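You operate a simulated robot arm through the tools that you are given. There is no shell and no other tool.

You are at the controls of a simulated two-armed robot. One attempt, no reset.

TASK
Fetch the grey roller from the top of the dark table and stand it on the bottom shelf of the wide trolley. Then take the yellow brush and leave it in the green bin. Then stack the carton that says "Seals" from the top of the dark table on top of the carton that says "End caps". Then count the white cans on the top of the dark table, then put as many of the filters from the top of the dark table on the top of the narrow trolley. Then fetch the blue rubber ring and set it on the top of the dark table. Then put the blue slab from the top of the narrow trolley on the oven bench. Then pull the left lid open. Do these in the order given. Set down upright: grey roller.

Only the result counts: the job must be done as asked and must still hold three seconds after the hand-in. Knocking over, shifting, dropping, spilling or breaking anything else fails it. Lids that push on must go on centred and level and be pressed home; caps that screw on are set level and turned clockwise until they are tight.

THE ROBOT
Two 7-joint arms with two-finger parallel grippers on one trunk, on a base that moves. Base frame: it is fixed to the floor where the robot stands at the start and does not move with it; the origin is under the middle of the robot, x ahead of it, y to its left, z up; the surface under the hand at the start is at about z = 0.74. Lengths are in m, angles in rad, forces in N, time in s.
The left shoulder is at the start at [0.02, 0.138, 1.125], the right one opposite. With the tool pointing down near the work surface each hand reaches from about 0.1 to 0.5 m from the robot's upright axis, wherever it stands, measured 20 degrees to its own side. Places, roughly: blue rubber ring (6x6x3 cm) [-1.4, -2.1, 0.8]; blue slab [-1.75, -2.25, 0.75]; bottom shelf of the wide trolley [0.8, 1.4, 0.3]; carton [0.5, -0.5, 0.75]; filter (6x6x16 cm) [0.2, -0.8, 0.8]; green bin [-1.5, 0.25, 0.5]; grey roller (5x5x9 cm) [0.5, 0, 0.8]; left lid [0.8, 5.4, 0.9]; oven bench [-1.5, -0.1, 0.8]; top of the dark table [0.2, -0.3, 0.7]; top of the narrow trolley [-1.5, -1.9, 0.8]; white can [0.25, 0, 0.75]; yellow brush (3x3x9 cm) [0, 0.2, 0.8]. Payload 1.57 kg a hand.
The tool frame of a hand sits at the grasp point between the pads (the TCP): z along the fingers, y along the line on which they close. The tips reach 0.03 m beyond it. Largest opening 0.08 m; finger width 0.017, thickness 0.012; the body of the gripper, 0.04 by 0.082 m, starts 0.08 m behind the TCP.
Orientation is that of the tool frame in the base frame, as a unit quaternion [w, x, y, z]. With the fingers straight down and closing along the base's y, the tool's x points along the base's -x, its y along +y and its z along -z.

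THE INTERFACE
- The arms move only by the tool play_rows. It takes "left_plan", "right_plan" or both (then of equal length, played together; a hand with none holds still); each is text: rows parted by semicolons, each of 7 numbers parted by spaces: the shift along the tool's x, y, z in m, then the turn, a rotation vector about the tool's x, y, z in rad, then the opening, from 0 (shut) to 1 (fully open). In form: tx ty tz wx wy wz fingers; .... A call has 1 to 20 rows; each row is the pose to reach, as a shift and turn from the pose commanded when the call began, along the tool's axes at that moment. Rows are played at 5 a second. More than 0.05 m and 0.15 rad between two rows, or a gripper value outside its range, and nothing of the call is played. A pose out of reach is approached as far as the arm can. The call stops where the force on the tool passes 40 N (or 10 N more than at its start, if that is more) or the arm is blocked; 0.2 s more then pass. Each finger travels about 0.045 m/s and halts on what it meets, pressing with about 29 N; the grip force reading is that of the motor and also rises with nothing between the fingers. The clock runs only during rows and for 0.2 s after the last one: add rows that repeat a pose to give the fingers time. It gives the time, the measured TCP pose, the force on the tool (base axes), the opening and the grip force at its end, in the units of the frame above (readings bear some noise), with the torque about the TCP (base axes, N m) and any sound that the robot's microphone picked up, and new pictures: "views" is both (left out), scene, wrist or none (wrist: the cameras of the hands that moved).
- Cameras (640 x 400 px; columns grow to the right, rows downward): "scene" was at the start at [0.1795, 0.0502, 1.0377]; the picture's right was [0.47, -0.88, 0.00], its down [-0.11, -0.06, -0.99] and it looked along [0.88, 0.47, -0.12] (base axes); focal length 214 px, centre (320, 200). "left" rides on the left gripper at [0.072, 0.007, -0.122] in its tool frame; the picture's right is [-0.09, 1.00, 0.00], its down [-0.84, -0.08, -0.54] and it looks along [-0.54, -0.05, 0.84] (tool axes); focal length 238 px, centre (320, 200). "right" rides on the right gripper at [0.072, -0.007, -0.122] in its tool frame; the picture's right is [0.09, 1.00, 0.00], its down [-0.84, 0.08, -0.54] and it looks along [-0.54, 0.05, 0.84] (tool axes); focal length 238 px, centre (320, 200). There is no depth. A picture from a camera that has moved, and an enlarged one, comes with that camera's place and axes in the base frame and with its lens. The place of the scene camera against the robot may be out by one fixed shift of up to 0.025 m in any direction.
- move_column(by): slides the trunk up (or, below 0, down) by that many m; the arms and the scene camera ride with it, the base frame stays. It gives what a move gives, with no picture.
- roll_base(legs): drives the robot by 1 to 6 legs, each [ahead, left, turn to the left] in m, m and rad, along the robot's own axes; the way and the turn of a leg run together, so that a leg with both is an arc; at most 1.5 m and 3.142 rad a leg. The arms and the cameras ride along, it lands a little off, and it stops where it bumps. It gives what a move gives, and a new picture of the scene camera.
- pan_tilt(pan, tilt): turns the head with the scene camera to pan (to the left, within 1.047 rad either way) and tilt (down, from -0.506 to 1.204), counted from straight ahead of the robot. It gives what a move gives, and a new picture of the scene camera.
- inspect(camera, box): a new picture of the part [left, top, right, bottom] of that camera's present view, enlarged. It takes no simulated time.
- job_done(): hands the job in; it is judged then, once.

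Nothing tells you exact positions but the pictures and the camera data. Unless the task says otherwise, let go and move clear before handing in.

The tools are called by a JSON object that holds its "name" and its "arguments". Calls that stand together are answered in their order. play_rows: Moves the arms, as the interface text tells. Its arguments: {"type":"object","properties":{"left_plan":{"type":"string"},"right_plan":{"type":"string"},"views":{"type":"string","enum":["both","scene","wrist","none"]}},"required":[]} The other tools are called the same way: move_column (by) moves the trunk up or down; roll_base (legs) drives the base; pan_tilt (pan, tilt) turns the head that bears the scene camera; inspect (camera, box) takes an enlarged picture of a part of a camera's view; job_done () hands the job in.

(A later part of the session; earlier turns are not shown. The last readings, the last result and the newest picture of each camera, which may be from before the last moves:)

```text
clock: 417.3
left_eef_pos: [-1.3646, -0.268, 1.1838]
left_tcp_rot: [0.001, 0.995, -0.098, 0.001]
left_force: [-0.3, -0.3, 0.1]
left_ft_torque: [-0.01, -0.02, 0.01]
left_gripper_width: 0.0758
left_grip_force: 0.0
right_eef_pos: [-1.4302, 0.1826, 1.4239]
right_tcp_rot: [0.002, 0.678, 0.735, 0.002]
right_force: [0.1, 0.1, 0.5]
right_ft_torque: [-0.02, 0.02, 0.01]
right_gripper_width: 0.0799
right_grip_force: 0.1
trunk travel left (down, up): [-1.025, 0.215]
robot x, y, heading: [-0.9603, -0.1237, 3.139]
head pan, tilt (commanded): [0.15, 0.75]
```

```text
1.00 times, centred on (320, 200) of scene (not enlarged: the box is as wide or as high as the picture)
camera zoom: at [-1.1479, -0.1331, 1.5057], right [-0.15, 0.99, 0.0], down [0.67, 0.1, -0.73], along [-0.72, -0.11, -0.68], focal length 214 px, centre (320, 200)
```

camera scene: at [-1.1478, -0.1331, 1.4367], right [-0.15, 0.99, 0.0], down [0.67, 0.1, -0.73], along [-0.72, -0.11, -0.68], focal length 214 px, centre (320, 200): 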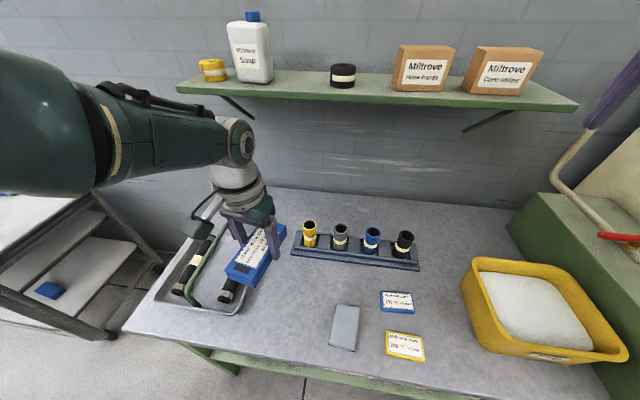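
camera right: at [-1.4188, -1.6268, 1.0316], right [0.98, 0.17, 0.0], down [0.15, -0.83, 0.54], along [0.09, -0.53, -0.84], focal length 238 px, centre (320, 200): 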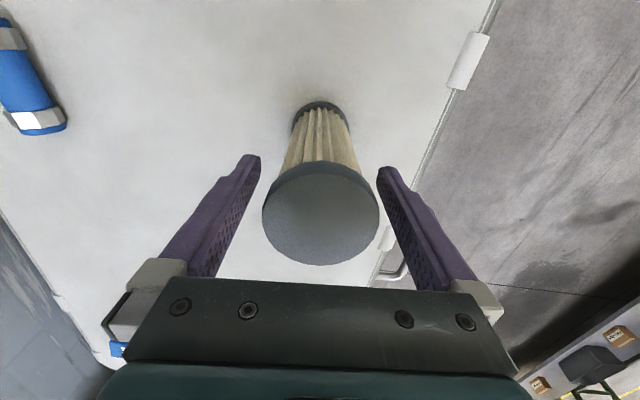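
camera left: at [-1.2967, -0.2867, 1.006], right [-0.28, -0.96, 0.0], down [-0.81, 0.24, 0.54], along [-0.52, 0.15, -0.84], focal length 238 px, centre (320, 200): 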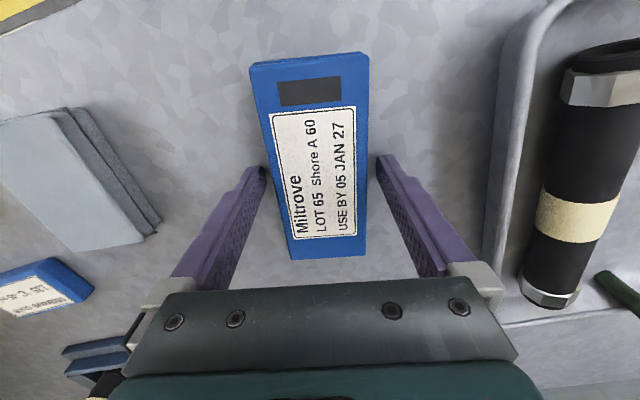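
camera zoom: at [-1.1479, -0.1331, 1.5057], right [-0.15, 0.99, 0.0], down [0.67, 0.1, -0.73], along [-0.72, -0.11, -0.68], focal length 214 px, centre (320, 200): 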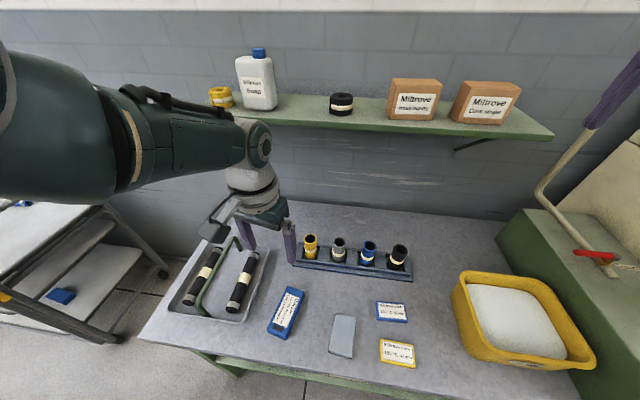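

The blue slab is on the oven bench. The last job is the left lid far down the hall, so I'll back out, face that way and look.

{"name": "roll_base", "arguments": {"legs": [[-0.45, 0, 0]]}}

{"name": "roll_base", "arguments": {"legs": [[0, 0, -1.57]]}}

{"name": "pan_tilt", "arguments": {"pan": 0.0, "tilt": 0.4}}

```text
clock: 420.0
left_eef_pos: [-0.9177, -0.267, 1.1841]
left_tcp_rot: [0.0, 0.995, -0.1, 0.001]
left_force: [-0.3, 0.0, 0.3]
left_ft_torque: [0.02, 0.0, 0.0]
left_gripper_width: 0.076
left_grip_force: 0.0
right_eef_pos: [-0.9791, 0.1823, 1.4239]
right_tcp_rot: [0.001, 0.679, 0.734, 0.001]
right_force: [-0.3, 0.6, 0.5]
right_ft_torque: [-0.01, -0.02, 0.02]
right_gripper_width: 0.0801
right_grip_force: 0.0
trunk travel left (down, up): [-1.025, 0.215]
robot x, y, heading: [-0.5126, -0.1321, 3.13]
head pan, tilt (commanded): [0.15, 0.75]
camera scene: at [-0.6996, -0.1352, 1.5058], right [-0.14, 0.99, 0.0], down [0.68, 0.1, -0.73], along [-0.72, -0.1, -0.68], focal length 214 px, centre (320, 200)
```

scene: 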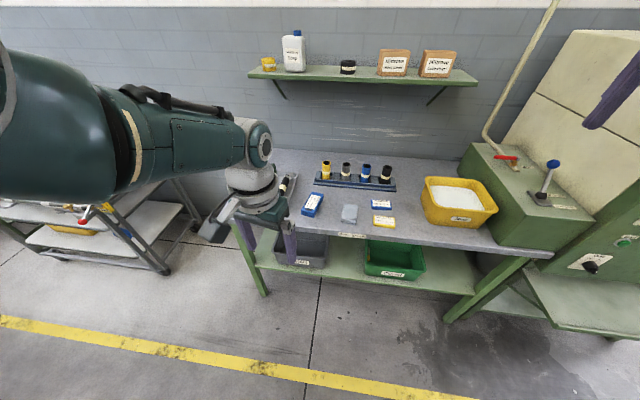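

```text
clock: 424.2
left_eef_pos: [-0.6542, 0.2687, 1.1846]
left_tcp_rot: [-0.001, -0.635, 0.772, 0.0]
left_force: [0.1, -0.1, 0.3]
left_ft_torque: [-0.02, 0.02, 0.01]
left_gripper_width: 0.0758
left_grip_force: 0.0
right_eef_pos: [-0.2053, 0.3323, 1.4242]
right_tcp_rot: [0.002, 0.999, 0.041, 0.0]
right_force: [-0.4, 0.5, 0.4]
right_ft_torque: [0.0, 0.02, 0.0]
right_gripper_width: 0.08
right_grip_force: 0.1
trunk travel left (down, up): [-1.025, 0.215]
robot x, y, heading: [-0.5162, -0.1297, 1.57]
head pan, tilt (commanded): [0.15, 0.75]
camera scene: at [-0.5294, 0.0572, 1.5058], right [0.99, 0.15, 0.0], down [0.1, -0.67, -0.73], along [-0.11, 0.72, -0.68], focal length 214 px, centre (320, 200)
```

scene: 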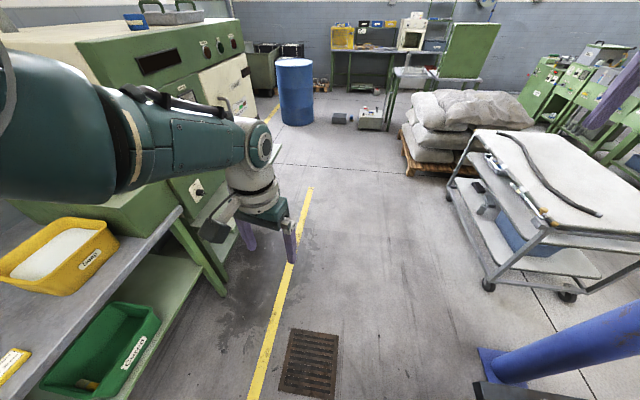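

```text
clock: 425.1
left_eef_pos: [-0.6544, 0.27, 1.1849]
left_tcp_rot: [-0.001, -0.635, 0.773, 0.0]
left_force: [-0.4, 0.6, -1.0]
left_ft_torque: [-0.04, -0.02, 0.02]
left_gripper_width: 0.0761
left_grip_force: 0.1
right_eef_pos: [-0.2044, 0.3335, 1.424]
right_tcp_rot: [0.003, 0.999, 0.041, 0.0]
right_force: [-0.2, 0.6, 1.1]
right_ft_torque: [-0.01, 0.03, 0.02]
right_gripper_width: 0.08
right_grip_force: 0.0
trunk travel left (down, up): [-1.025, 0.215]
robot x, y, heading: [-0.5163, -0.13, 1.564]
head pan, tilt (commanded): [0.0, 0.4]
camera scene: at [-0.517, 0.0678, 1.5368], right [1.0, 0.0, 0.0], down [0.0, -0.39, -0.92], along [0.0, 0.92, -0.39], focal length 214 px, centre (320, 200)
```

scene: 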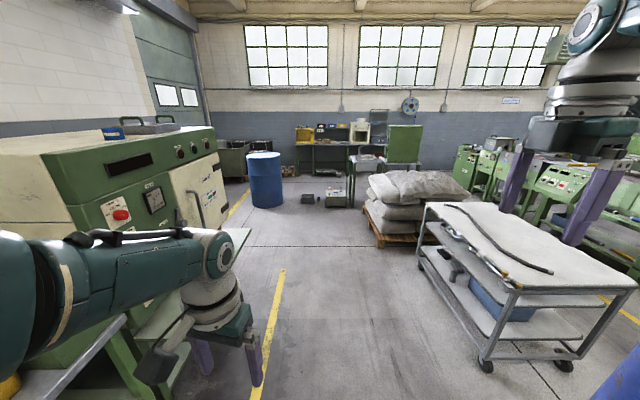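

{"name": "inspect", "arguments": {"camera": "scene", "box": [290, 90, 450, 210]}}

```text
3.33 times, centred on (370, 150) of scene
camera zoom: at [-0.517, 0.0678, 1.5368], right [1.0, 0.0, 0.0], down [0.0, -0.39, -0.92], along [0.0, 0.92, -0.39], focal length 715 px, centre (153, 367)
```

zoom: 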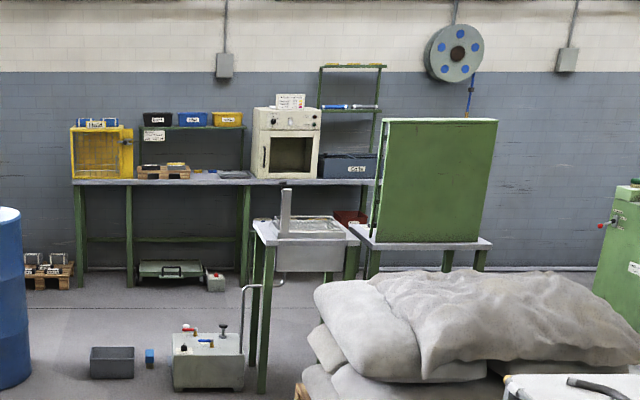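

I can't make out the lid from here, so I need to get closer. The lane at x ≈ -0.4 is clear apart from low items on the floor; I'll go in stages with the arms held high.

{"name": "roll_base", "arguments": {"legs": [[1.4, -0.12, 0]]}}

{"name": "roll_base", "arguments": {"legs": [[1.2, 0, 0]]}}

{"name": "inspect", "arguments": {"camera": "scene", "box": [220, 60, 520, 260]}}

```text
clock: 432.0
left_eef_pos: [-0.5453, 1.6661, 1.184]
left_tcp_rot: [-0.002, -0.639, 0.769, 0.0]
left_force: [0.0, -0.2, 0.8]
left_ft_torque: [0.04, 0.01, -0.02]
left_gripper_width: 0.0761
left_grip_force: 0.1
right_eef_pos: [-0.0966, 1.7345, 1.4227]
right_tcp_rot: [0.002, 0.999, 0.047, 0.0]
right_force: [0.1, 0.2, 0.0]
right_ft_torque: [0.03, 0.0, 0.01]
right_gripper_width: 0.08
right_grip_force: 0.0
trunk travel left (down, up): [-1.025, 0.215]
robot x, y, heading: [-0.4044, 1.272, 1.581]
head pan, tilt (commanded): [0.0, 0.4]
camera scene: at [-0.4047, 1.4661, 1.5369], right [1.0, 0.01, 0.0], down [0.0, -0.39, -0.92], along [-0.01, 0.92, -0.39], focal length 214 px, centre (320, 200)
```

scene: 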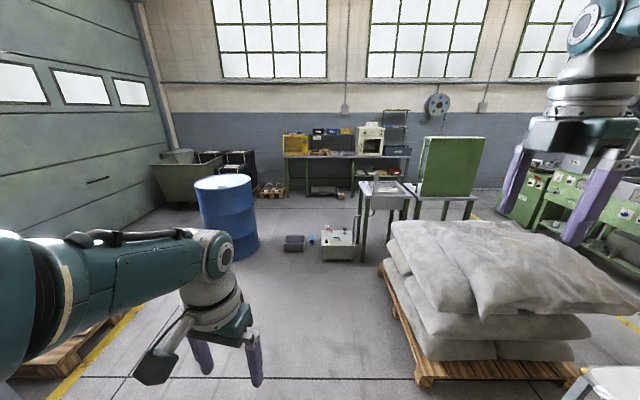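

```text
clock: 438.1
left_eef_pos: [-0.5418, 2.868, 1.1841]
left_tcp_rot: [-0.001, -0.635, 0.773, 0.001]
left_force: [-0.3, -0.2, 0.3]
left_ft_torque: [0.02, -0.03, -0.02]
left_gripper_width: 0.076
left_grip_force: 0.1
right_eef_pos: [-0.0921, 2.9324, 1.423]
right_tcp_rot: [0.002, 0.999, 0.041, 0.0]
right_force: [-0.1, -0.3, 0.5]
right_ft_torque: [-0.03, -0.01, 0.02]
right_gripper_width: 0.08
right_grip_force: 0.0
trunk travel left (down, up): [-1.025, 0.215]
robot x, y, heading: [-0.4021, 2.4702, 1.567]
head pan, tilt (commanded): [0.0, 0.4]
camera scene: at [-0.4045, 2.6669, 1.5369], right [1.0, 0.0, 0.0], down [0.0, -0.39, -0.92], along [0.0, 0.92, -0.39], focal length 214 px, centre (320, 200)
```

scene: 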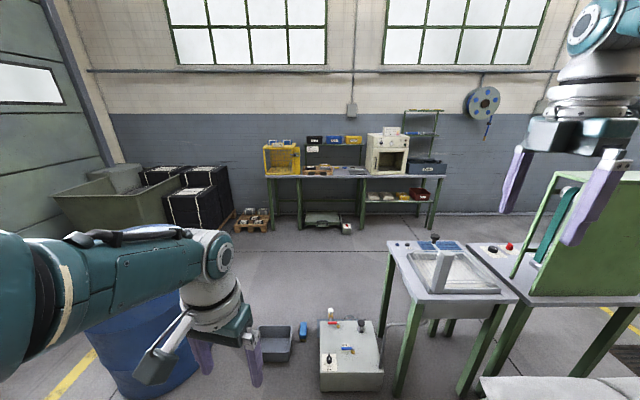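

```text
2.00 times, centred on (370, 160) of scene
camera zoom: at [-0.4045, 2.6669, 1.5369], right [1.0, 0.0, 0.0], down [0.0, -0.39, -0.92], along [0.0, 0.92, -0.39], focal length 429 px, centre (220, 280)
```

zoom: 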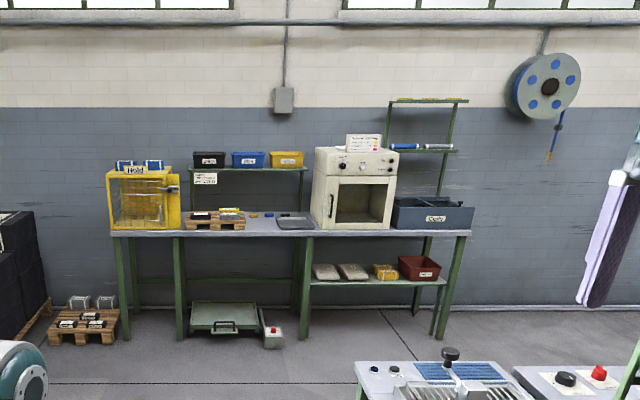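

{"name": "inspect", "arguments": {"camera": "scene", "box": [350, 90, 470, 220]}}

```text
3.08 times, centred on (410, 155) of scene
camera zoom: at [-0.4045, 2.6669, 1.5369], right [1.0, 0.0, 0.0], down [0.0, -0.39, -0.92], along [0.0, 0.92, -0.39], focal length 660 px, centre (43, 338)
```

zoom: 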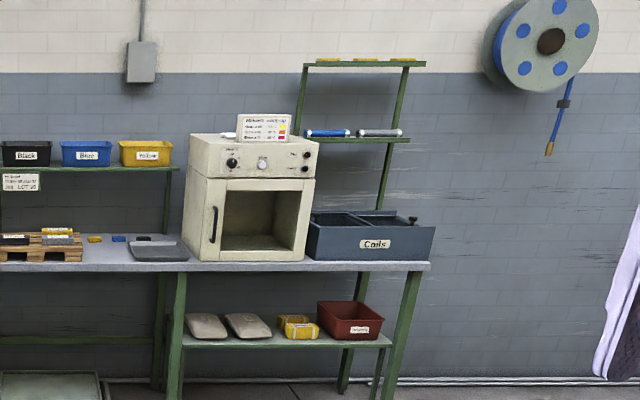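

That's it: a grey chest marked "Coils" at the right end of the wall bench, with lids on top and a knob. I'll drive past the tank table and move in front of it.

{"name": "roll_base", "arguments": {"legs": [[1.45, 0, 0]]}}

{"name": "roll_base", "arguments": {"legs": [[0.5, 0, 0], [0, -0.9, 0]]}}

{"name": "pan_tilt", "arguments": {"pan": -0.2, "tilt": 0.6}}

```text
clock: 445.1
left_eef_pos: [-0.5565, 4.263, 1.1847]
left_tcp_rot: [-0.002, -0.642, 0.767, 0.0]
left_force: [-0.9, -0.4, 0.6]
left_ft_torque: [0.01, -0.03, -0.01]
left_gripper_width: 0.0759
left_grip_force: 0.1
right_eef_pos: [-0.1072, 4.3352, 1.424]
right_tcp_rot: [0.002, 0.999, 0.05, -0.001]
right_force: [-0.5, -0.5, 0.4]
right_ft_torque: [0.02, -0.02, -0.03]
right_gripper_width: 0.08
right_grip_force: 0.1
trunk travel left (down, up): [-1.025, 0.215]
robot x, y, heading: [-0.4096, 3.8649, 1.586]
head pan, tilt (commanded): [0.0, 0.4]
camera scene: at [-0.4153, 4.0642, 1.5369], right [1.0, 0.01, 0.0], down [0.01, -0.39, -0.92], along [-0.01, 0.92, -0.39], focal length 214 px, centre (320, 200)
```

scene: 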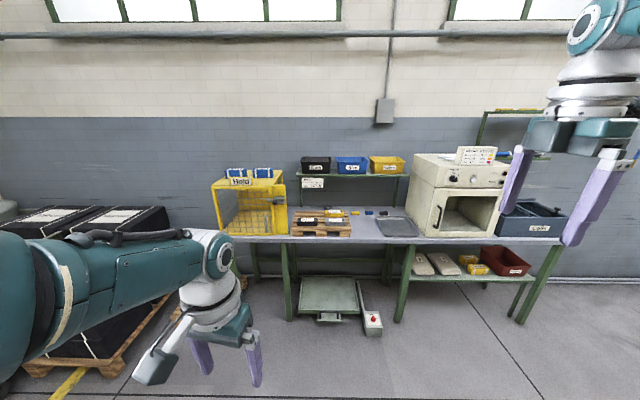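

```text
clock: 452.5
left_eef_pos: [0.3629, 4.7712, 1.1825]
left_tcp_rot: [-0.001, -0.64, 0.768, 0.0]
left_force: [0.3, 0.0, -0.2]
left_ft_torque: [-0.01, -0.01, 0.0]
left_gripper_width: 0.0759
left_grip_force: 0.0
right_eef_pos: [0.8124, 4.8403, 1.4241]
right_tcp_rot: [0.003, 0.999, 0.047, 0.001]
right_force: [0.1, -0.9, 0.5]
right_ft_torque: [0.03, 0.0, 0.04]
right_gripper_width: 0.0796
right_grip_force: 0.0
trunk travel left (down, up): [-1.025, 0.215]
robot x, y, heading: [0.5104, 4.3718, 1.578]
head pan, tilt (commanded): [0.0, 0.4]
camera scene: at [0.5036, 4.5708, 1.5369], right [1.0, 0.01, 0.0], down [0.0, -0.39, -0.92], along [-0.01, 0.92, -0.39], focal length 214 px, centre (320, 200)
```

scene: 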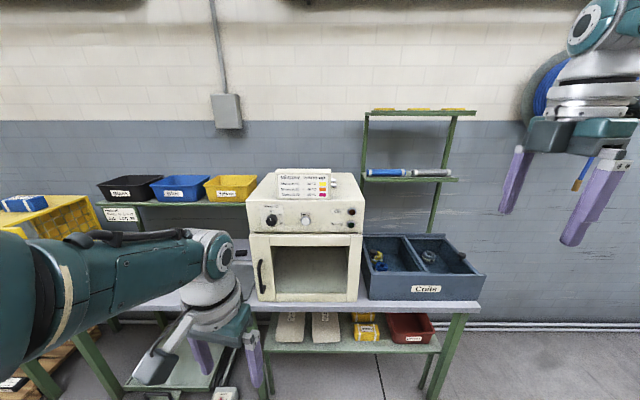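

```text
clock: 453.2
left_eef_pos: [0.3631, 4.7709, 1.1836]
left_tcp_rot: [-0.001, -0.639, 0.769, 0.0]
left_force: [0.8, 0.8, -0.4]
left_ft_torque: [0.01, 0.0, 0.02]
left_gripper_width: 0.0758
left_grip_force: 0.1
right_eef_pos: [0.813, 4.8396, 1.4234]
right_tcp_rot: [0.003, 0.999, 0.047, 0.0]
right_force: [-0.1, 0.4, -0.1]
right_ft_torque: [0.03, -0.01, -0.01]
right_gripper_width: 0.0801
right_grip_force: 0.1
trunk travel left (down, up): [-1.025, 0.215]
robot x, y, heading: [0.5066, 4.3736, 1.578]
head pan, tilt (commanded): [-0.201, 0.6]
camera scene: at [0.5212, 4.5649, 1.5187], right [0.98, -0.19, 0.0], down [-0.11, -0.55, -0.83], along [0.16, 0.81, -0.56], focal length 214 px, centre (320, 200)
```

scene: 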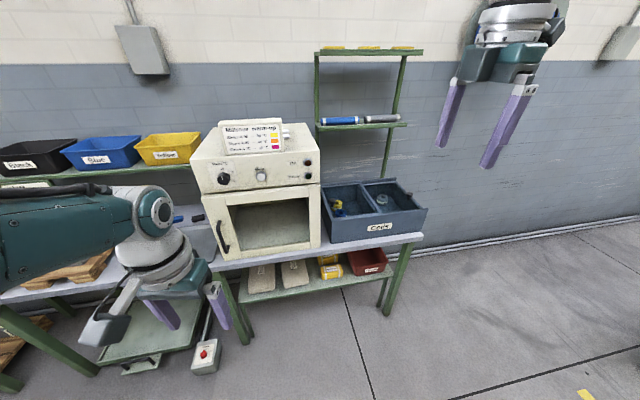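

{"name": "inspect", "arguments": {"camera": "scene", "box": [300, 150, 450, 260]}}

```text
3.64 times, centred on (375, 205) of scene
camera zoom: at [0.5212, 4.5649, 1.5187], right [0.98, -0.19, 0.0], down [-0.11, -0.55, -0.83], along [0.16, 0.81, -0.56], focal length 780 px, centre (120, 182)
```

zoom: 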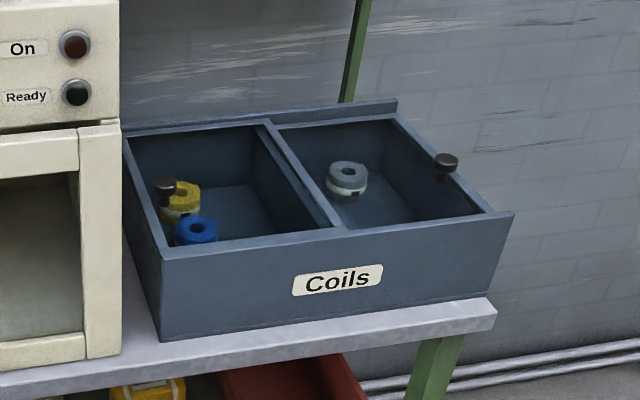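

The "Coils" box has two clear lids, each with a black knob at its outer side; the left knob is close to the oven. I'll come round to it at an angle so that both arms stay clear of the oven, and look again.

{"name": "roll_base", "arguments": {"legs": [[0.25, -0.33, 0], [0, 0, 0.516]]}}

{"name": "pan_tilt", "arguments": {"pan": -0.5, "tilt": 0.7}}

{"name": "inspect", "arguments": {"camera": "right", "box": [0, 0, 640, 400]}}

```text
clock: 457.2
left_eef_pos: [0.5002, 4.8873, 1.1837]
left_tcp_rot: [0.001, 0.819, -0.573, 0.0]
left_force: [-0.2, 1.6, 0.4]
left_ft_torque: [-0.01, 0.0, 0.03]
left_gripper_width: 0.0759
left_grip_force: 0.1
right_eef_pos: [0.8523, 5.1765, 1.4231]
right_tcp_rot: [0.003, 0.951, 0.309, 0.0]
right_force: [-0.4, 0.0, -0.5]
right_ft_torque: [0.02, -0.02, -0.02]
right_gripper_width: 0.0799
right_grip_force: 0.1
trunk travel left (down, up): [-1.025, 0.215]
robot x, y, heading: [0.828, 4.6188, 2.114]
head pan, tilt (commanded): [-0.201, 0.6]
camera scene: at [0.7451, 4.7937, 1.5186], right [0.94, 0.33, 0.0], down [0.19, -0.53, -0.83], along [-0.28, 0.78, -0.56], focal length 214 px, centre (320, 200)
```

scene: 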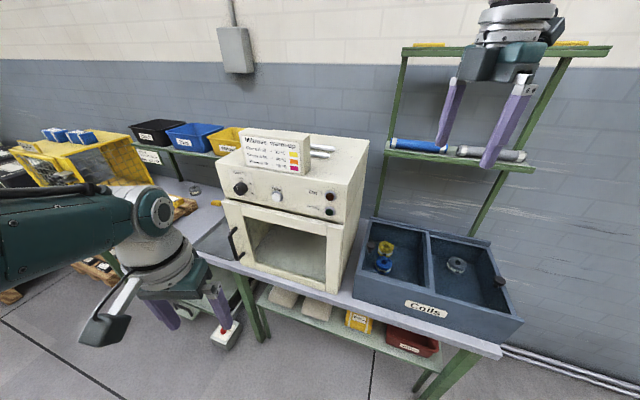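

```text
clock: 458.0
left_eef_pos: [0.5013, 4.8879, 1.1835]
left_tcp_rot: [0.001, 0.82, -0.573, 0.0]
left_force: [-0.1, 1.0, 0.1]
left_ft_torque: [0.01, 0.0, -0.01]
left_gripper_width: 0.0761
left_grip_force: 0.0
right_eef_pos: [0.853, 5.1775, 1.4231]
right_tcp_rot: [0.002, 0.951, 0.309, 0.001]
right_force: [0.1, 0.4, 0.5]
right_ft_torque: [0.04, 0.02, -0.02]
right_gripper_width: 0.0801
right_grip_force: 0.1
trunk travel left (down, up): [-1.025, 0.215]
robot x, y, heading: [0.8291, 4.6202, 2.111]
head pan, tilt (commanded): [-0.499, 0.7]
camera scene: at [0.771, 4.7953, 1.51], right [1.0, 0.04, 0.0], down [0.03, -0.64, -0.77], along [-0.03, 0.76, -0.64], focal length 214 px, centre (320, 200)
```

scene: 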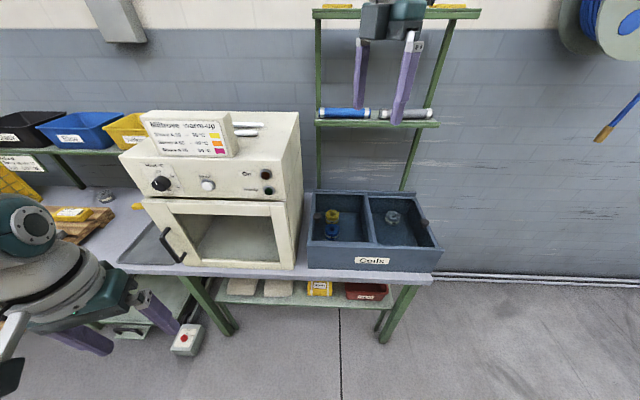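

```text
1.00 times, centred on (320, 200) of right (not enlarged: the box is as wide or as high as the picture)
camera zoom: at [0.9052, 5.2262, 1.5448], right [0.66, -0.75, 0.0], down [-0.63, -0.55, 0.54], along [-0.41, -0.36, -0.84], focal length 238 px, centre (320, 200)
```

zoom: 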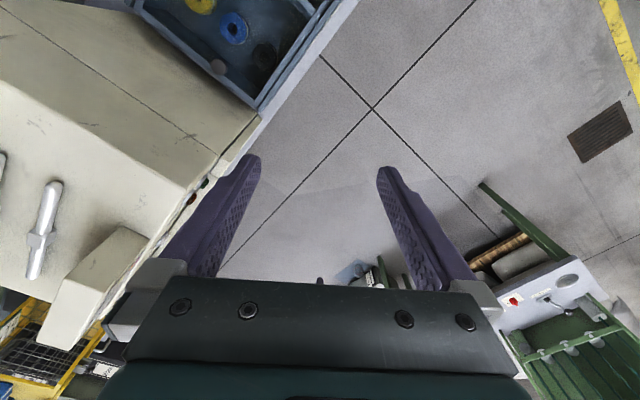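

{"name": "inspect", "arguments": {"camera": "scene", "box": [296, 180, 456, 280]}}

{"name": "inspect", "arguments": {"camera": "right", "box": [130, 0, 370, 150]}}

```text
4.00 times, centred on (376, 230) of scene
camera zoom: at [0.771, 4.7953, 1.51], right [1.0, 0.04, 0.0], down [0.03, -0.64, -0.77], along [-0.03, 0.76, -0.64], focal length 858 px, centre (96, 80)
```

zoom: 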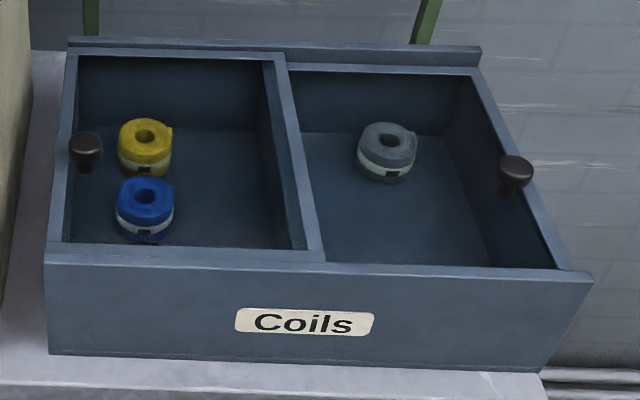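

```text
2.67 times, centred on (250, 75) of right
camera zoom: at [0.9052, 5.2262, 1.5448], right [0.66, -0.75, 0.0], down [-0.63, -0.55, 0.54], along [-0.41, -0.36, -0.84], focal length 636 px, centre (507, 533)
```

zoom: 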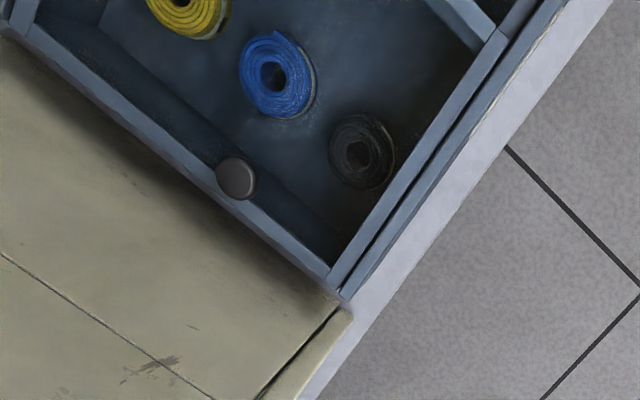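

The lids run on two tracks along the box, so they slide: the left lid should pull to the right by its knob at about (0.737, 5.359, 0.979). I'll pull the left arm back from the oven first, then move in with the right.

{"name": "play_rows", "arguments": {"left_plan": "0.0365 0.0133 0 0 0 0 1; 0.073 0.0267 0 0 0 0 1; 0.1096 0.04 0 0 0 0 1; 0.1096 0.04 0 0 0 0 1", "views": "none"}}

{"name": "roll_base", "arguments": {"legs": [[0.23, -0.135, 0]]}}

{"name": "inspect", "arguments": {"camera": "right", "box": [0, 0, 640, 400]}}

```text
clock: 459.0
left_eef_pos: [0.471, 4.829, 1.1334]
left_tcp_rot: [0.002, 0.819, -0.573, 0.001]
left_force: [-0.4, -1.0, 0.0]
left_ft_torque: [0.01, 0.01, -0.03]
left_gripper_width: 0.0802
left_grip_force: 0.0
left hand out of reach, approached as far as the arm can: row 1, 2, 3, 4
right_eef_pos: [0.8525, 5.1779, 1.4231]
right_tcp_rot: [0.003, 0.951, 0.309, 0.001]
right_force: [-0.1, 0.3, -0.4]
right_ft_torque: [0.02, 0.0, -0.01]
right_gripper_width: 0.0801
right_grip_force: 0.0
trunk travel left (down, up): [-1.025, 0.215]
robot x, y, heading: [0.8285, 4.6176, 2.111]
head pan, tilt (commanded): [-0.499, 0.7]
```

```text
clock: 460.9
left_eef_pos: [0.4666, 5.0927, 1.1336]
left_tcp_rot: [0.002, 0.82, -0.572, 0.001]
left_force: [0.4, 0.3, 0.2]
left_ft_torque: [-0.02, 0.01, 0.03]
left_gripper_width: 0.0799
left_grip_force: 0.1
right_eef_pos: [0.8481, 5.4422, 1.424]
right_tcp_rot: [0.002, 0.951, 0.309, 0.001]
right_force: [-0.9, -0.9, 0.3]
right_ft_torque: [0.02, -0.02, -0.02]
right_gripper_width: 0.0801
right_grip_force: 0.1
trunk travel left (down, up): [-1.025, 0.215]
robot x, y, heading: [0.8236, 4.8819, 2.112]
head pan, tilt (commanded): [-0.499, 0.7]
camera scene: at [0.7665, 5.06, 1.51], right [1.0, 0.04, 0.0], down [0.03, -0.64, -0.76], along [-0.03, 0.76, -0.64], focal length 214 px, centre (320, 200)
```

scene: 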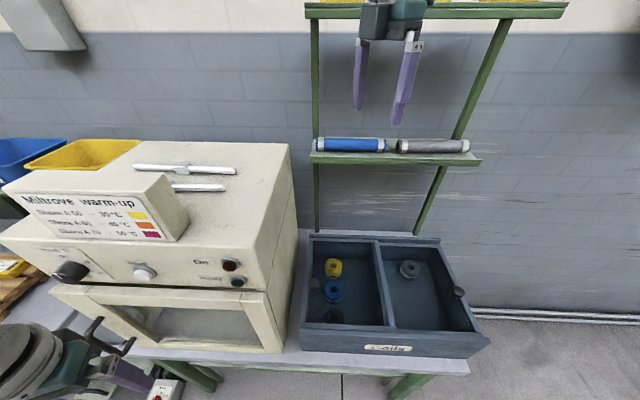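

```text
1.00 times, centred on (320, 200) of right (not enlarged: the box is as wide or as high as the picture)
camera zoom: at [0.9, 5.4912, 1.5447], right [0.66, -0.75, 0.0], down [-0.63, -0.55, 0.54], along [-0.41, -0.36, -0.84], focal length 238 px, centre (320, 200)
```

zoom: 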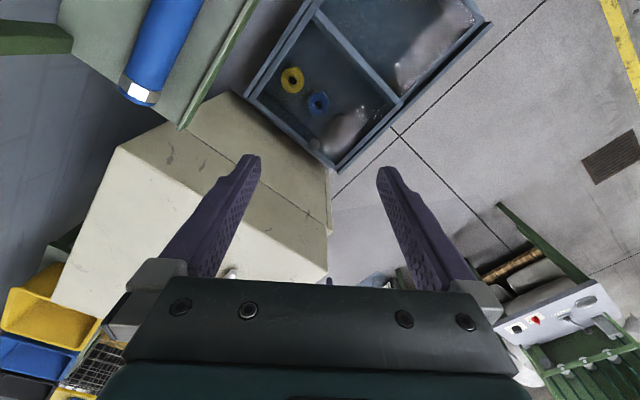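

{"name": "play_rows", "arguments": {"left_plan": "0 0 -0.04 0 0 0 1; 0 0 -0.08 0 0 0 1; 0 0 -0.12 0 0 0 1; 0 0 -0.16 0 0 0 1; 0 0 -0.2 0 0 0 1; 0 0 -0.2 0 0 0 1", "right_plan": "0 0 0 0.0143 -0.0423 0.104 0.8; 0 0 0 0.0285 -0.0845 0.2081 0.8; 0 0 0 0.0428 -0.1268 0.3121 0.8; 0 0 0 0.0571 -0.169 0.4161 0.8; 0 0 0 0.0713 -0.2113 0.5202 0.8; 0 0 0 0.0856 -0.2535 0.6242 0.8", "views": "scene"}}

```text
clock: 462.3
left_eef_pos: [0.4135, 5.1745, 1.3101]
left_tcp_rot: [0.002, 0.821, -0.572, 0.001]
left_force: [0.0, 0.3, 0.3]
left_ft_torque: [-0.02, 0.0, 0.02]
left_gripper_width: 0.0799
left_grip_force: 0.0
left hand out of reach, approached as far as the arm can: row 1, 2, 3, 4, 5, 6
right_eef_pos: [0.8454, 5.4545, 1.4225]
right_tcp_rot: [0.001, 0.991, -0.001, -0.13]
right_force: [0.2, -0.3, -0.8]
right_ft_torque: [0.01, 0.02, 0.01]
right_gripper_width: 0.0641
right_grip_force: 0.1
right hand out of reach, approached as far as the arm can: row 3, 4, 5, 6
trunk travel left (down, up): [-1.025, 0.215]
robot x, y, heading: [0.8198, 4.8834, 2.114]
head pan, tilt (commanded): [-0.499, 0.7]
camera scene: at [0.7665, 5.06, 1.51], right [1.0, 0.04, 0.0], down [0.03, -0.64, -0.76], along [-0.03, 0.76, -0.64], focal length 214 px, centre (320, 200)
```

scene: 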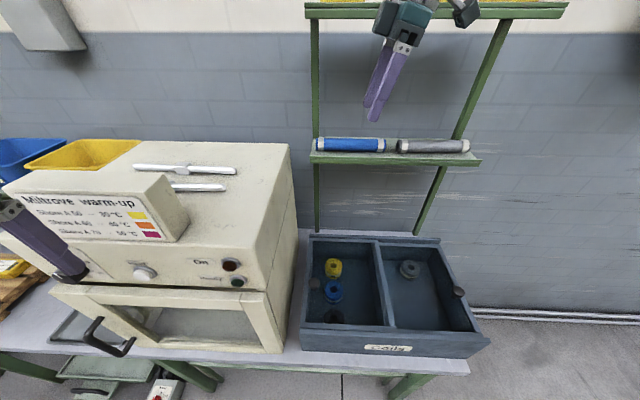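

{"name": "play_rows", "arguments": {"left_plan": "0.0314 0.0095 0.0025 0 0 0 1; 0.0628 0.019 0.005 0 0 0 1; 0.0941 0.0284 0.0075 0 0 0 1; 0.1255 0.0379 0.01 0 0 0 1; 0.1255 0.0379 0.01 0 0 0 1", "views": "none"}}

```text
clock: 463.5
left_eef_pos: [0.3613, 5.1169, 1.2642]
left_tcp_rot: [0.002, 0.82, -0.572, 0.002]
left_force: [0.1, 0.5, 0.5]
left_ft_torque: [-0.02, 0.01, -0.01]
left_gripper_width: 0.0799
left_grip_force: 0.0
left hand out of reach, approached as far as the arm can: row 1, 2, 3, 4, 5
right_eef_pos: [0.8474, 5.4548, 1.422]
right_tcp_rot: [0.001, 0.992, 0.0, -0.129]
right_force: [0.7, -0.1, -0.7]
right_ft_torque: [0.03, 0.0, -0.02]
right_gripper_width: 0.064
right_grip_force: 0.2
trunk travel left (down, up): [-1.025, 0.215]
robot x, y, heading: [0.8222, 4.8829, 2.113]
head pan, tilt (commanded): [-0.499, 0.7]
```

{"name": "play_rows", "arguments": {"left_plan": "0.0 0 0.02 0 0 -0.095 1; 0.0 0 0.04 0 0 -0.19 1; 0.033 -0.006 0.05 0 0 -0.19 1; 0.066 -0.0127 0.06 0 0 -0.19 1; 0.098 -0.019 0.06 0 0 -0.19 1; 0.098 -0.019 0.06 0 0 -0.19 1", "views": "scene"}}

```text
clock: 464.9
left_eef_pos: [0.3844, 5.064, 1.1691]
left_tcp_rot: [0.003, 0.871, -0.492, 0.001]
left_force: [0.4, 0.0, -1.1]
left_ft_torque: [-0.01, 0.02, -0.03]
left_gripper_width: 0.0802
left_grip_force: 0.0
left hand out of reach, approached as far as the arm can: row 1, 2, 3, 4, 5, 6
right_eef_pos: [0.8459, 5.4551, 1.422]
right_tcp_rot: [0.003, 0.992, 0.001, -0.13]
right_force: [0.5, 0.0, 0.5]
right_ft_torque: [-0.02, 0.0, -0.02]
right_gripper_width: 0.0641
right_grip_force: 0.1
trunk travel left (down, up): [-1.025, 0.215]
robot x, y, heading: [0.8224, 4.8811, 2.112]
head pan, tilt (commanded): [-0.499, 0.7]
camera scene: at [0.7665, 5.06, 1.51], right [1.0, 0.04, 0.0], down [0.03, -0.64, -0.76], along [-0.03, 0.76, -0.64], focal length 214 px, centre (320, 200)
```

scene: 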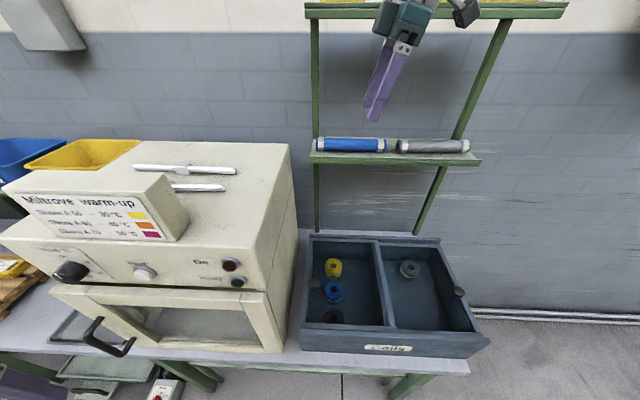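

{"name": "move_column", "arguments": {"by": -0.3}}

{"name": "inspect", "arguments": {"camera": "right", "box": [0, 0, 640, 400]}}

{"name": "inspect", "arguments": {"camera": "scene", "box": [0, 0, 640, 400]}}

```text
clock: 467.9
left_eef_pos: [0.383, 5.0636, 0.8696]
left_tcp_rot: [0.002, 0.87, -0.493, 0.001]
left_force: [0.6, 0.3, -0.2]
left_ft_torque: [-0.01, 0.04, -0.01]
left_gripper_width: 0.0799
left_grip_force: 0.0
right_eef_pos: [0.8467, 5.4553, 1.1232]
right_tcp_rot: [0.001, 0.992, 0.0, -0.13]
right_force: [-0.6, 0.3, -0.3]
right_ft_torque: [-0.01, -0.02, -0.03]
right_gripper_width: 0.0642
right_grip_force: 0.1
trunk travel left (down, up): [-0.725, 0.515]
robot x, y, heading: [0.8197, 4.8821, 2.113]
head pan, tilt (commanded): [-0.499, 0.7]
```

```text
1.00 times, centred on (320, 200) of right (not enlarged: the box is as wide or as high as the picture)
camera zoom: at [0.9457, 5.463, 1.2218], right [0.09, -1.0, -0.02], down [-0.67, -0.08, 0.74], along [-0.74, -0.05, -0.67], focal length 238 px, centre (320, 200)
```

zoom: 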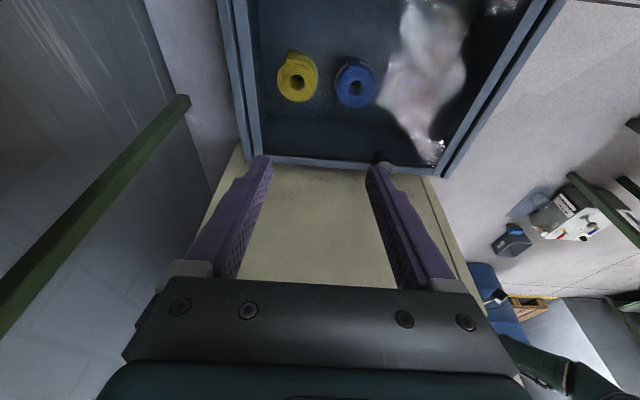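

```text
1.00 times, centred on (320, 200) of scene (not enlarged: the box is as wide or as high as the picture)
camera zoom: at [0.7665, 5.0601, 1.21], right [1.0, 0.04, 0.0], down [0.03, -0.64, -0.76], along [-0.03, 0.76, -0.64], focal length 214 px, centre (320, 200)
```

zoom: 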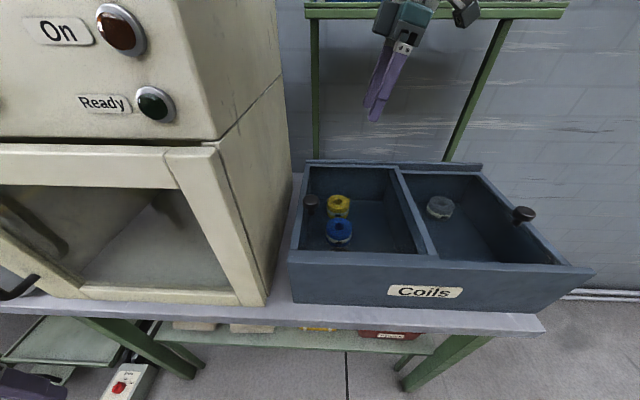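

{"name": "play_rows", "arguments": {"right_plan": "-0.0142 0.0241 0.0163 0 0 0 0.8; -0.0285 0.0482 0.0326 0 0 0 0.8; -0.0427 0.0722 0.0488 0 0 0 0.8; -0.0569 0.0963 0.0651 0 0 0 0.8; -0.0569 0.0963 0.0651 0 0 0 0.8", "views": "both"}}

```text
clock: 469.1
left_eef_pos: [0.3841, 5.0641, 0.8678]
left_tcp_rot: [0.002, 0.87, -0.492, 0.002]
left_force: [-0.7, -0.8, -0.4]
left_ft_torque: [-0.02, -0.01, -0.02]
left_gripper_width: 0.0797
left_grip_force: 0.2
right_eef_pos: [0.7561, 5.4206, 1.0613]
right_tcp_rot: [0.003, 0.992, 0.001, -0.13]
right_force: [-0.4, 0.0, -0.3]
right_ft_torque: [-0.03, 0.02, 0.02]
right_gripper_width: 0.0641
right_grip_force: 0.0
right hand out of reach, approached as far as the arm can: row 1, 2, 3, 4, 5
trunk travel left (down, up): [-0.725, 0.515]
robot x, y, heading: [0.8236, 4.8834, 2.115]
head pan, tilt (commanded): [-0.499, 0.7]
camera scene: at [0.7665, 5.06, 1.21], right [1.0, 0.04, 0.0], down [0.03, -0.64, -0.76], along [-0.03, 0.76, -0.64], focal length 214 px, centre (320, 200)
camera right: at [0.8545, 5.4282, 1.1605], right [0.09, -1.0, -0.02], down [-0.67, -0.08, 0.74], along [-0.74, -0.05, -0.67], focal length 238 px, centre (320, 200)
```

scene: 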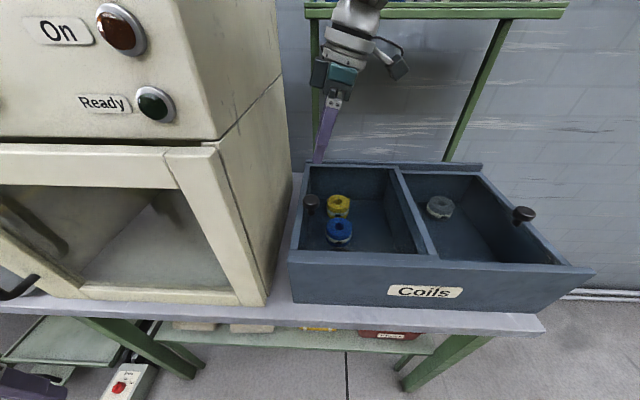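
right: 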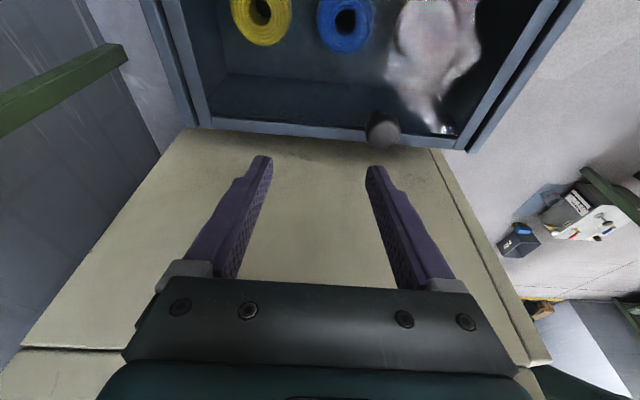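

{"name": "move_column", "arguments": {"by": 0.13}}

{"name": "play_rows", "arguments": {"right_plan": "0.0 0.015 0.02 0 0 0 0.8; 0.0 0.03 0.04 0 0 0 0.8; 0.0 0.045 0.07 0 0 0 0.8; 0.0 0.058 0.1 0 0 0 0.8; 0.0 0.058 0.1 0 0 0 0.8", "views": "both"}}

```text
clock: 470.7
left_eef_pos: [0.3839, 5.0643, 0.9989]
left_tcp_rot: [0.002, 0.87, -0.493, 0.001]
left_force: [-0.4, 0.0, 0.2]
left_ft_torque: [-0.02, -0.01, -0.05]
left_gripper_width: 0.08
left_grip_force: 0.2
right_eef_pos: [0.7559, 5.42, 1.1925]
right_tcp_rot: [0.003, 0.991, 0.001, -0.13]
right_force: [0.3, -0.5, -0.2]
right_ft_torque: [0.01, 0.03, 0.02]
right_gripper_width: 0.064
right_grip_force: 0.2
trunk travel left (down, up): [-0.855, 0.385]
robot x, y, heading: [0.8243, 4.8828, 2.11]
head pan, tilt (commanded): [-0.499, 0.7]
```

```text
clock: 471.9
left_eef_pos: [0.3839, 5.0651, 0.9986]
left_tcp_rot: [0.001, 0.871, -0.492, 0.001]
left_force: [0.5, -0.1, -0.1]
left_ft_torque: [0.01, 0.02, 0.0]
left_gripper_width: 0.08
left_grip_force: 0.1
right_eef_pos: [0.7245, 5.3709, 1.0906]
right_tcp_rot: [0.002, 0.992, 0.0, -0.13]
right_force: [1.2, 0.0, 0.1]
right_ft_torque: [0.04, 0.04, 0.0]
right_gripper_width: 0.0643
right_grip_force: 0.0
right hand out of reach, approached as far as the arm can: row 1, 2, 3, 4, 5
trunk travel left (down, up): [-0.855, 0.385]
robot x, y, heading: [0.8222, 4.8834, 2.117]
head pan, tilt (commanded): [-0.499, 0.7]
camera scene: at [0.7665, 5.06, 1.34], right [1.0, 0.04, 0.0], down [0.03, -0.64, -0.76], along [-0.03, 0.76, -0.64], focal length 214 px, centre (320, 200)
camera right: at [0.8235, 5.3783, 1.1894], right [0.09, -1.0, -0.02], down [-0.67, -0.08, 0.74], along [-0.74, -0.05, -0.67], focal length 238 px, centre (320, 200)
```

scene: 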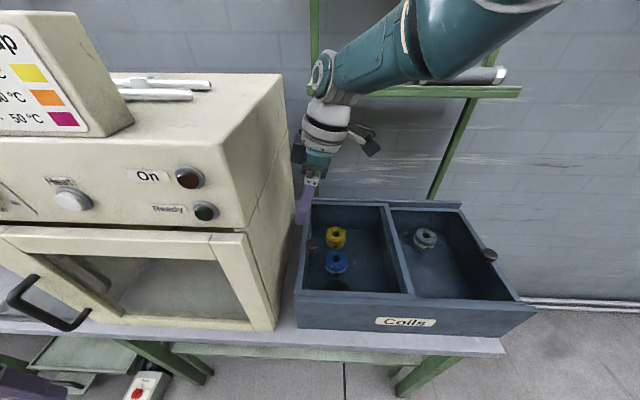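
right: 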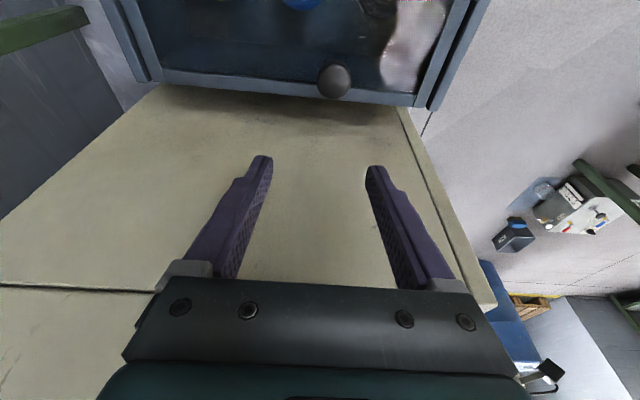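

{"name": "play_rows", "arguments": {"right_plan": "0 -0.03 0.0 0 0 0 0.8; 0 -0.063 0.0 0 0 0 0.8; 0 -0.063 0.0 0 0 0 0.8", "views": "none"}}

```text
clock: 472.7
left_eef_pos: [0.3846, 5.0627, 0.9991]
left_tcp_rot: [0.001, 0.87, -0.493, 0.001]
left_force: [-0.1, -0.2, -0.3]
left_ft_torque: [0.01, 0.0, -0.03]
left_gripper_width: 0.0802
left_grip_force: 0.0
right_eef_pos: [0.75, 5.3931, 1.1092]
right_tcp_rot: [0.002, 0.992, 0.0, -0.129]
right_force: [-0.4, -0.5, -0.2]
right_ft_torque: [0.01, 0.0, -0.02]
right_gripper_width: 0.0641
right_grip_force: 0.0
right hand out of reach, approached as far as the arm can: row 1, 2, 3
trunk travel left (down, up): [-0.855, 0.385]
robot x, y, heading: [0.8248, 4.884, 2.109]
head pan, tilt (commanded): [-0.499, 0.7]
```

{"name": "play_rows", "arguments": {"right_plan": "0.007 0 0.026 0 0 0 0.8; 0.0138 0 0.052 0 0 0 0.8; 0.0206 0 0.0773 0 0 0 0.8; 0.0206 0 0.0773 0 0 0 0.8", "views": "both"}}

```text
clock: 473.7
left_eef_pos: [0.3841, 5.0636, 0.9996]
left_tcp_rot: [0.002, 0.87, -0.493, 0.001]
left_force: [-0.7, 0.7, -0.3]
left_ft_torque: [0.01, 0.01, 0.01]
left_gripper_width: 0.0799
left_grip_force: 0.1
right_eef_pos: [0.7624, 5.3662, 1.0457]
right_tcp_rot: [0.002, 0.992, 0.001, -0.129]
right_force: [-0.7, 0.0, 0.4]
right_ft_torque: [-0.04, 0.03, -0.03]
right_gripper_width: 0.064
right_grip_force: 0.1
right hand out of reach, approached as far as the arm can: row 1, 2, 3, 4
trunk travel left (down, up): [-0.855, 0.385]
robot x, y, heading: [0.821, 4.8821, 2.109]
head pan, tilt (commanded): [-0.499, 0.7]
camera scene: at [0.7665, 5.0601, 1.34], right [1.0, 0.04, 0.0], down [0.03, -0.64, -0.77], along [-0.03, 0.76, -0.64], focal length 214 px, centre (320, 200)
camera right: at [0.8623, 5.3745, 1.1444], right [0.09, -1.0, -0.02], down [-0.67, -0.08, 0.74], along [-0.74, -0.05, -0.67], focal length 238 px, centre (320, 200)
```

scene: 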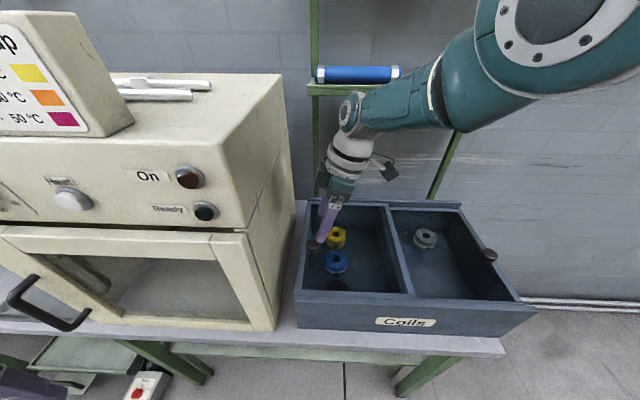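
right: 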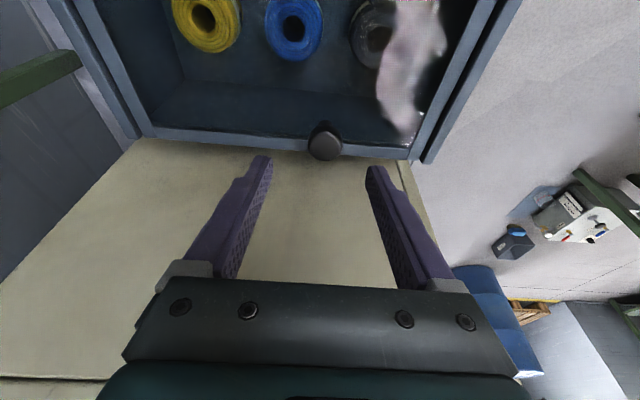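

{"name": "play_rows", "arguments": {"right_plan": "0.004 0 0.021 0 0 0 0.8; 0.0082 0 0.0423 0 0 0 0.8; 0.0082 0 0.0423 0 0 0 0.8", "views": "wrist"}}

```text
clock: 474.5
left_eef_pos: [0.384, 5.0644, 0.9977]
left_tcp_rot: [0.002, 0.871, -0.492, 0.002]
left_force: [-0.3, -0.3, 0.3]
left_ft_torque: [0.03, -0.01, 0.01]
left_gripper_width: 0.0802
left_grip_force: 0.1
right_eef_pos: [0.767, 5.3445, 1.0116]
right_tcp_rot: [0.002, 0.992, 0.0, -0.13]
right_force: [-0.9, 0.0, -0.5]
right_ft_torque: [0.04, 0.03, -0.01]
right_gripper_width: 0.064
right_grip_force: 0.1
right hand out of reach, approached as far as the arm can: row 1, 2, 3
trunk travel left (down, up): [-0.855, 0.385]
robot x, y, heading: [0.8253, 4.8838, 2.119]
head pan, tilt (commanded): [-0.499, 0.7]
camera right: at [0.8675, 5.3529, 1.11], right [0.09, -1.0, -0.02], down [-0.67, -0.07, 0.74], along [-0.74, -0.05, -0.67], focal length 238 px, centre (320, 200)
```

right: 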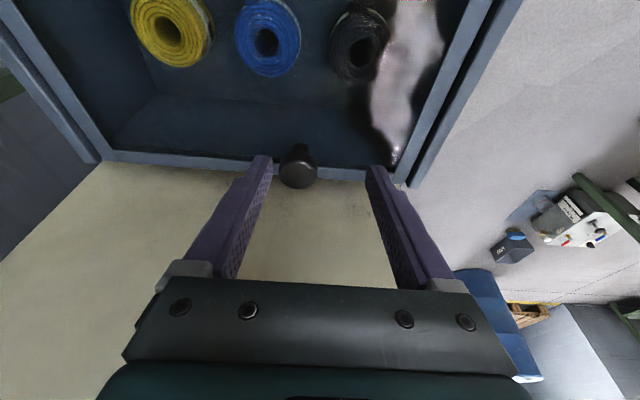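

{"name": "play_rows", "arguments": {"right_plan": "-0.0065 0 -0.024 0 0 0 0.8; -0.0129 0 -0.0483 0 0 0 0.8; -0.0129 0 -0.0483 0 0 0 0.8", "views": "none"}}

{"name": "move_column", "arguments": {"by": -0.04}}

{"name": "inspect", "arguments": {"camera": "right", "box": [0, 0, 640, 400]}}

```text
clock: 475.3
left_eef_pos: [0.3838, 5.0642, 0.9987]
left_tcp_rot: [0.001, 0.87, -0.493, 0.001]
left_force: [0.9, -0.3, -0.3]
left_ft_torque: [0.03, 0.01, -0.01]
left_gripper_width: 0.0799
left_grip_force: 0.0
right_eef_pos: [0.7677, 5.3427, 1.0625]
right_tcp_rot: [0.002, 0.992, 0.001, -0.13]
right_force: [0.3, -0.6, 0.1]
right_ft_torque: [0.03, 0.03, 0.0]
right_gripper_width: 0.0639
right_grip_force: 0.1
trunk travel left (down, up): [-0.855, 0.385]
robot x, y, heading: [0.824, 4.8834, 2.114]
head pan, tilt (commanded): [-0.499, 0.7]
```

```text
clock: 476.1
left_eef_pos: [0.3838, 5.0634, 0.9592]
left_tcp_rot: [0.002, 0.871, -0.492, 0.001]
left_force: [0.1, 0.0, -0.5]
left_ft_torque: [0.0, 0.01, 0.0]
left_gripper_width: 0.0803
left_grip_force: 0.0
right_eef_pos: [0.7656, 5.3435, 1.0209]
right_tcp_rot: [0.003, 0.992, 0.0, -0.129]
right_force: [0.0, 0.2, 0.5]
right_ft_torque: [0.0, -0.01, 0.01]
right_gripper_width: 0.064
right_grip_force: 0.0
trunk travel left (down, up): [-0.815, 0.425]
robot x, y, heading: [0.8226, 4.8806, 2.117]
head pan, tilt (commanded): [-0.499, 0.7]
```

```text
1.00 times, centred on (320, 200) of right (not enlarged: the box is as wide or as high as the picture)
camera zoom: at [0.866, 5.3518, 1.1199], right [0.09, -1.0, -0.02], down [-0.67, -0.08, 0.74], along [-0.74, -0.05, -0.67], focal length 238 px, centre (320, 200)
```

zoom: 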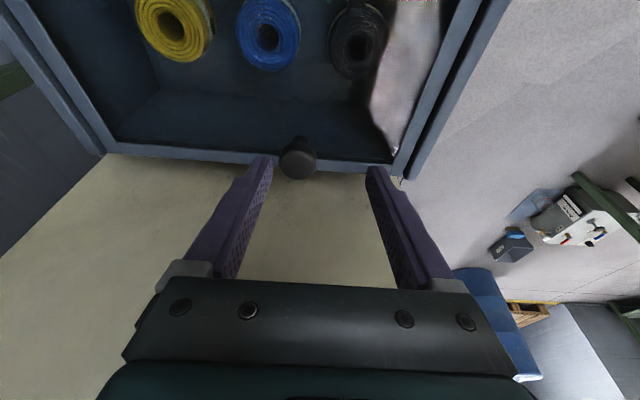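

{"name": "play_rows", "arguments": {"right_plan": "-0.009 -0.0205 0.005 0 0 0 0.8; -0.009 -0.0205 0.02 0 0 0 0.8; -0.0091 -0.0205 0.0397 0 0 0 0.8; -0.0091 -0.0205 0.0397 0 0 0 0.8", "views": "wrist"}}

```text
clock: 477.1
left_eef_pos: [0.3842, 5.0643, 0.9588]
left_tcp_rot: [0.002, 0.871, -0.492, 0.0]
left_force: [0.8, 0.2, -0.1]
left_ft_torque: [0.01, 0.0, 0.01]
left_gripper_width: 0.0798
left_grip_force: 0.2
right_eef_pos: [0.7536, 5.3512, 0.9895]
right_tcp_rot: [0.002, 0.991, 0.001, -0.13]
right_force: [0.5, -0.2, 0.0]
right_ft_torque: [0.04, -0.01, -0.01]
right_gripper_width: 0.0639
right_grip_force: 0.0
right hand out of reach, approached as far as the arm can: row 2, 3, 4
trunk travel left (down, up): [-0.815, 0.425]
robot x, y, heading: [0.8238, 4.8792, 2.118]
head pan, tilt (commanded): [-0.499, 0.7]
camera right: at [0.8522, 5.3596, 1.0889], right [0.09, -1.0, -0.02], down [-0.67, -0.08, 0.74], along [-0.74, -0.05, -0.67], focal length 238 px, centre (320, 200)
```

right: 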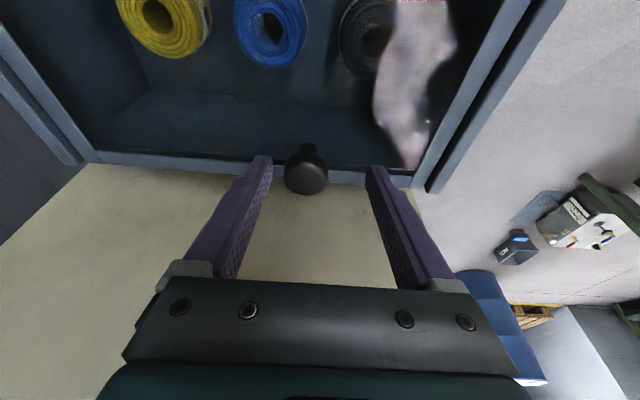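

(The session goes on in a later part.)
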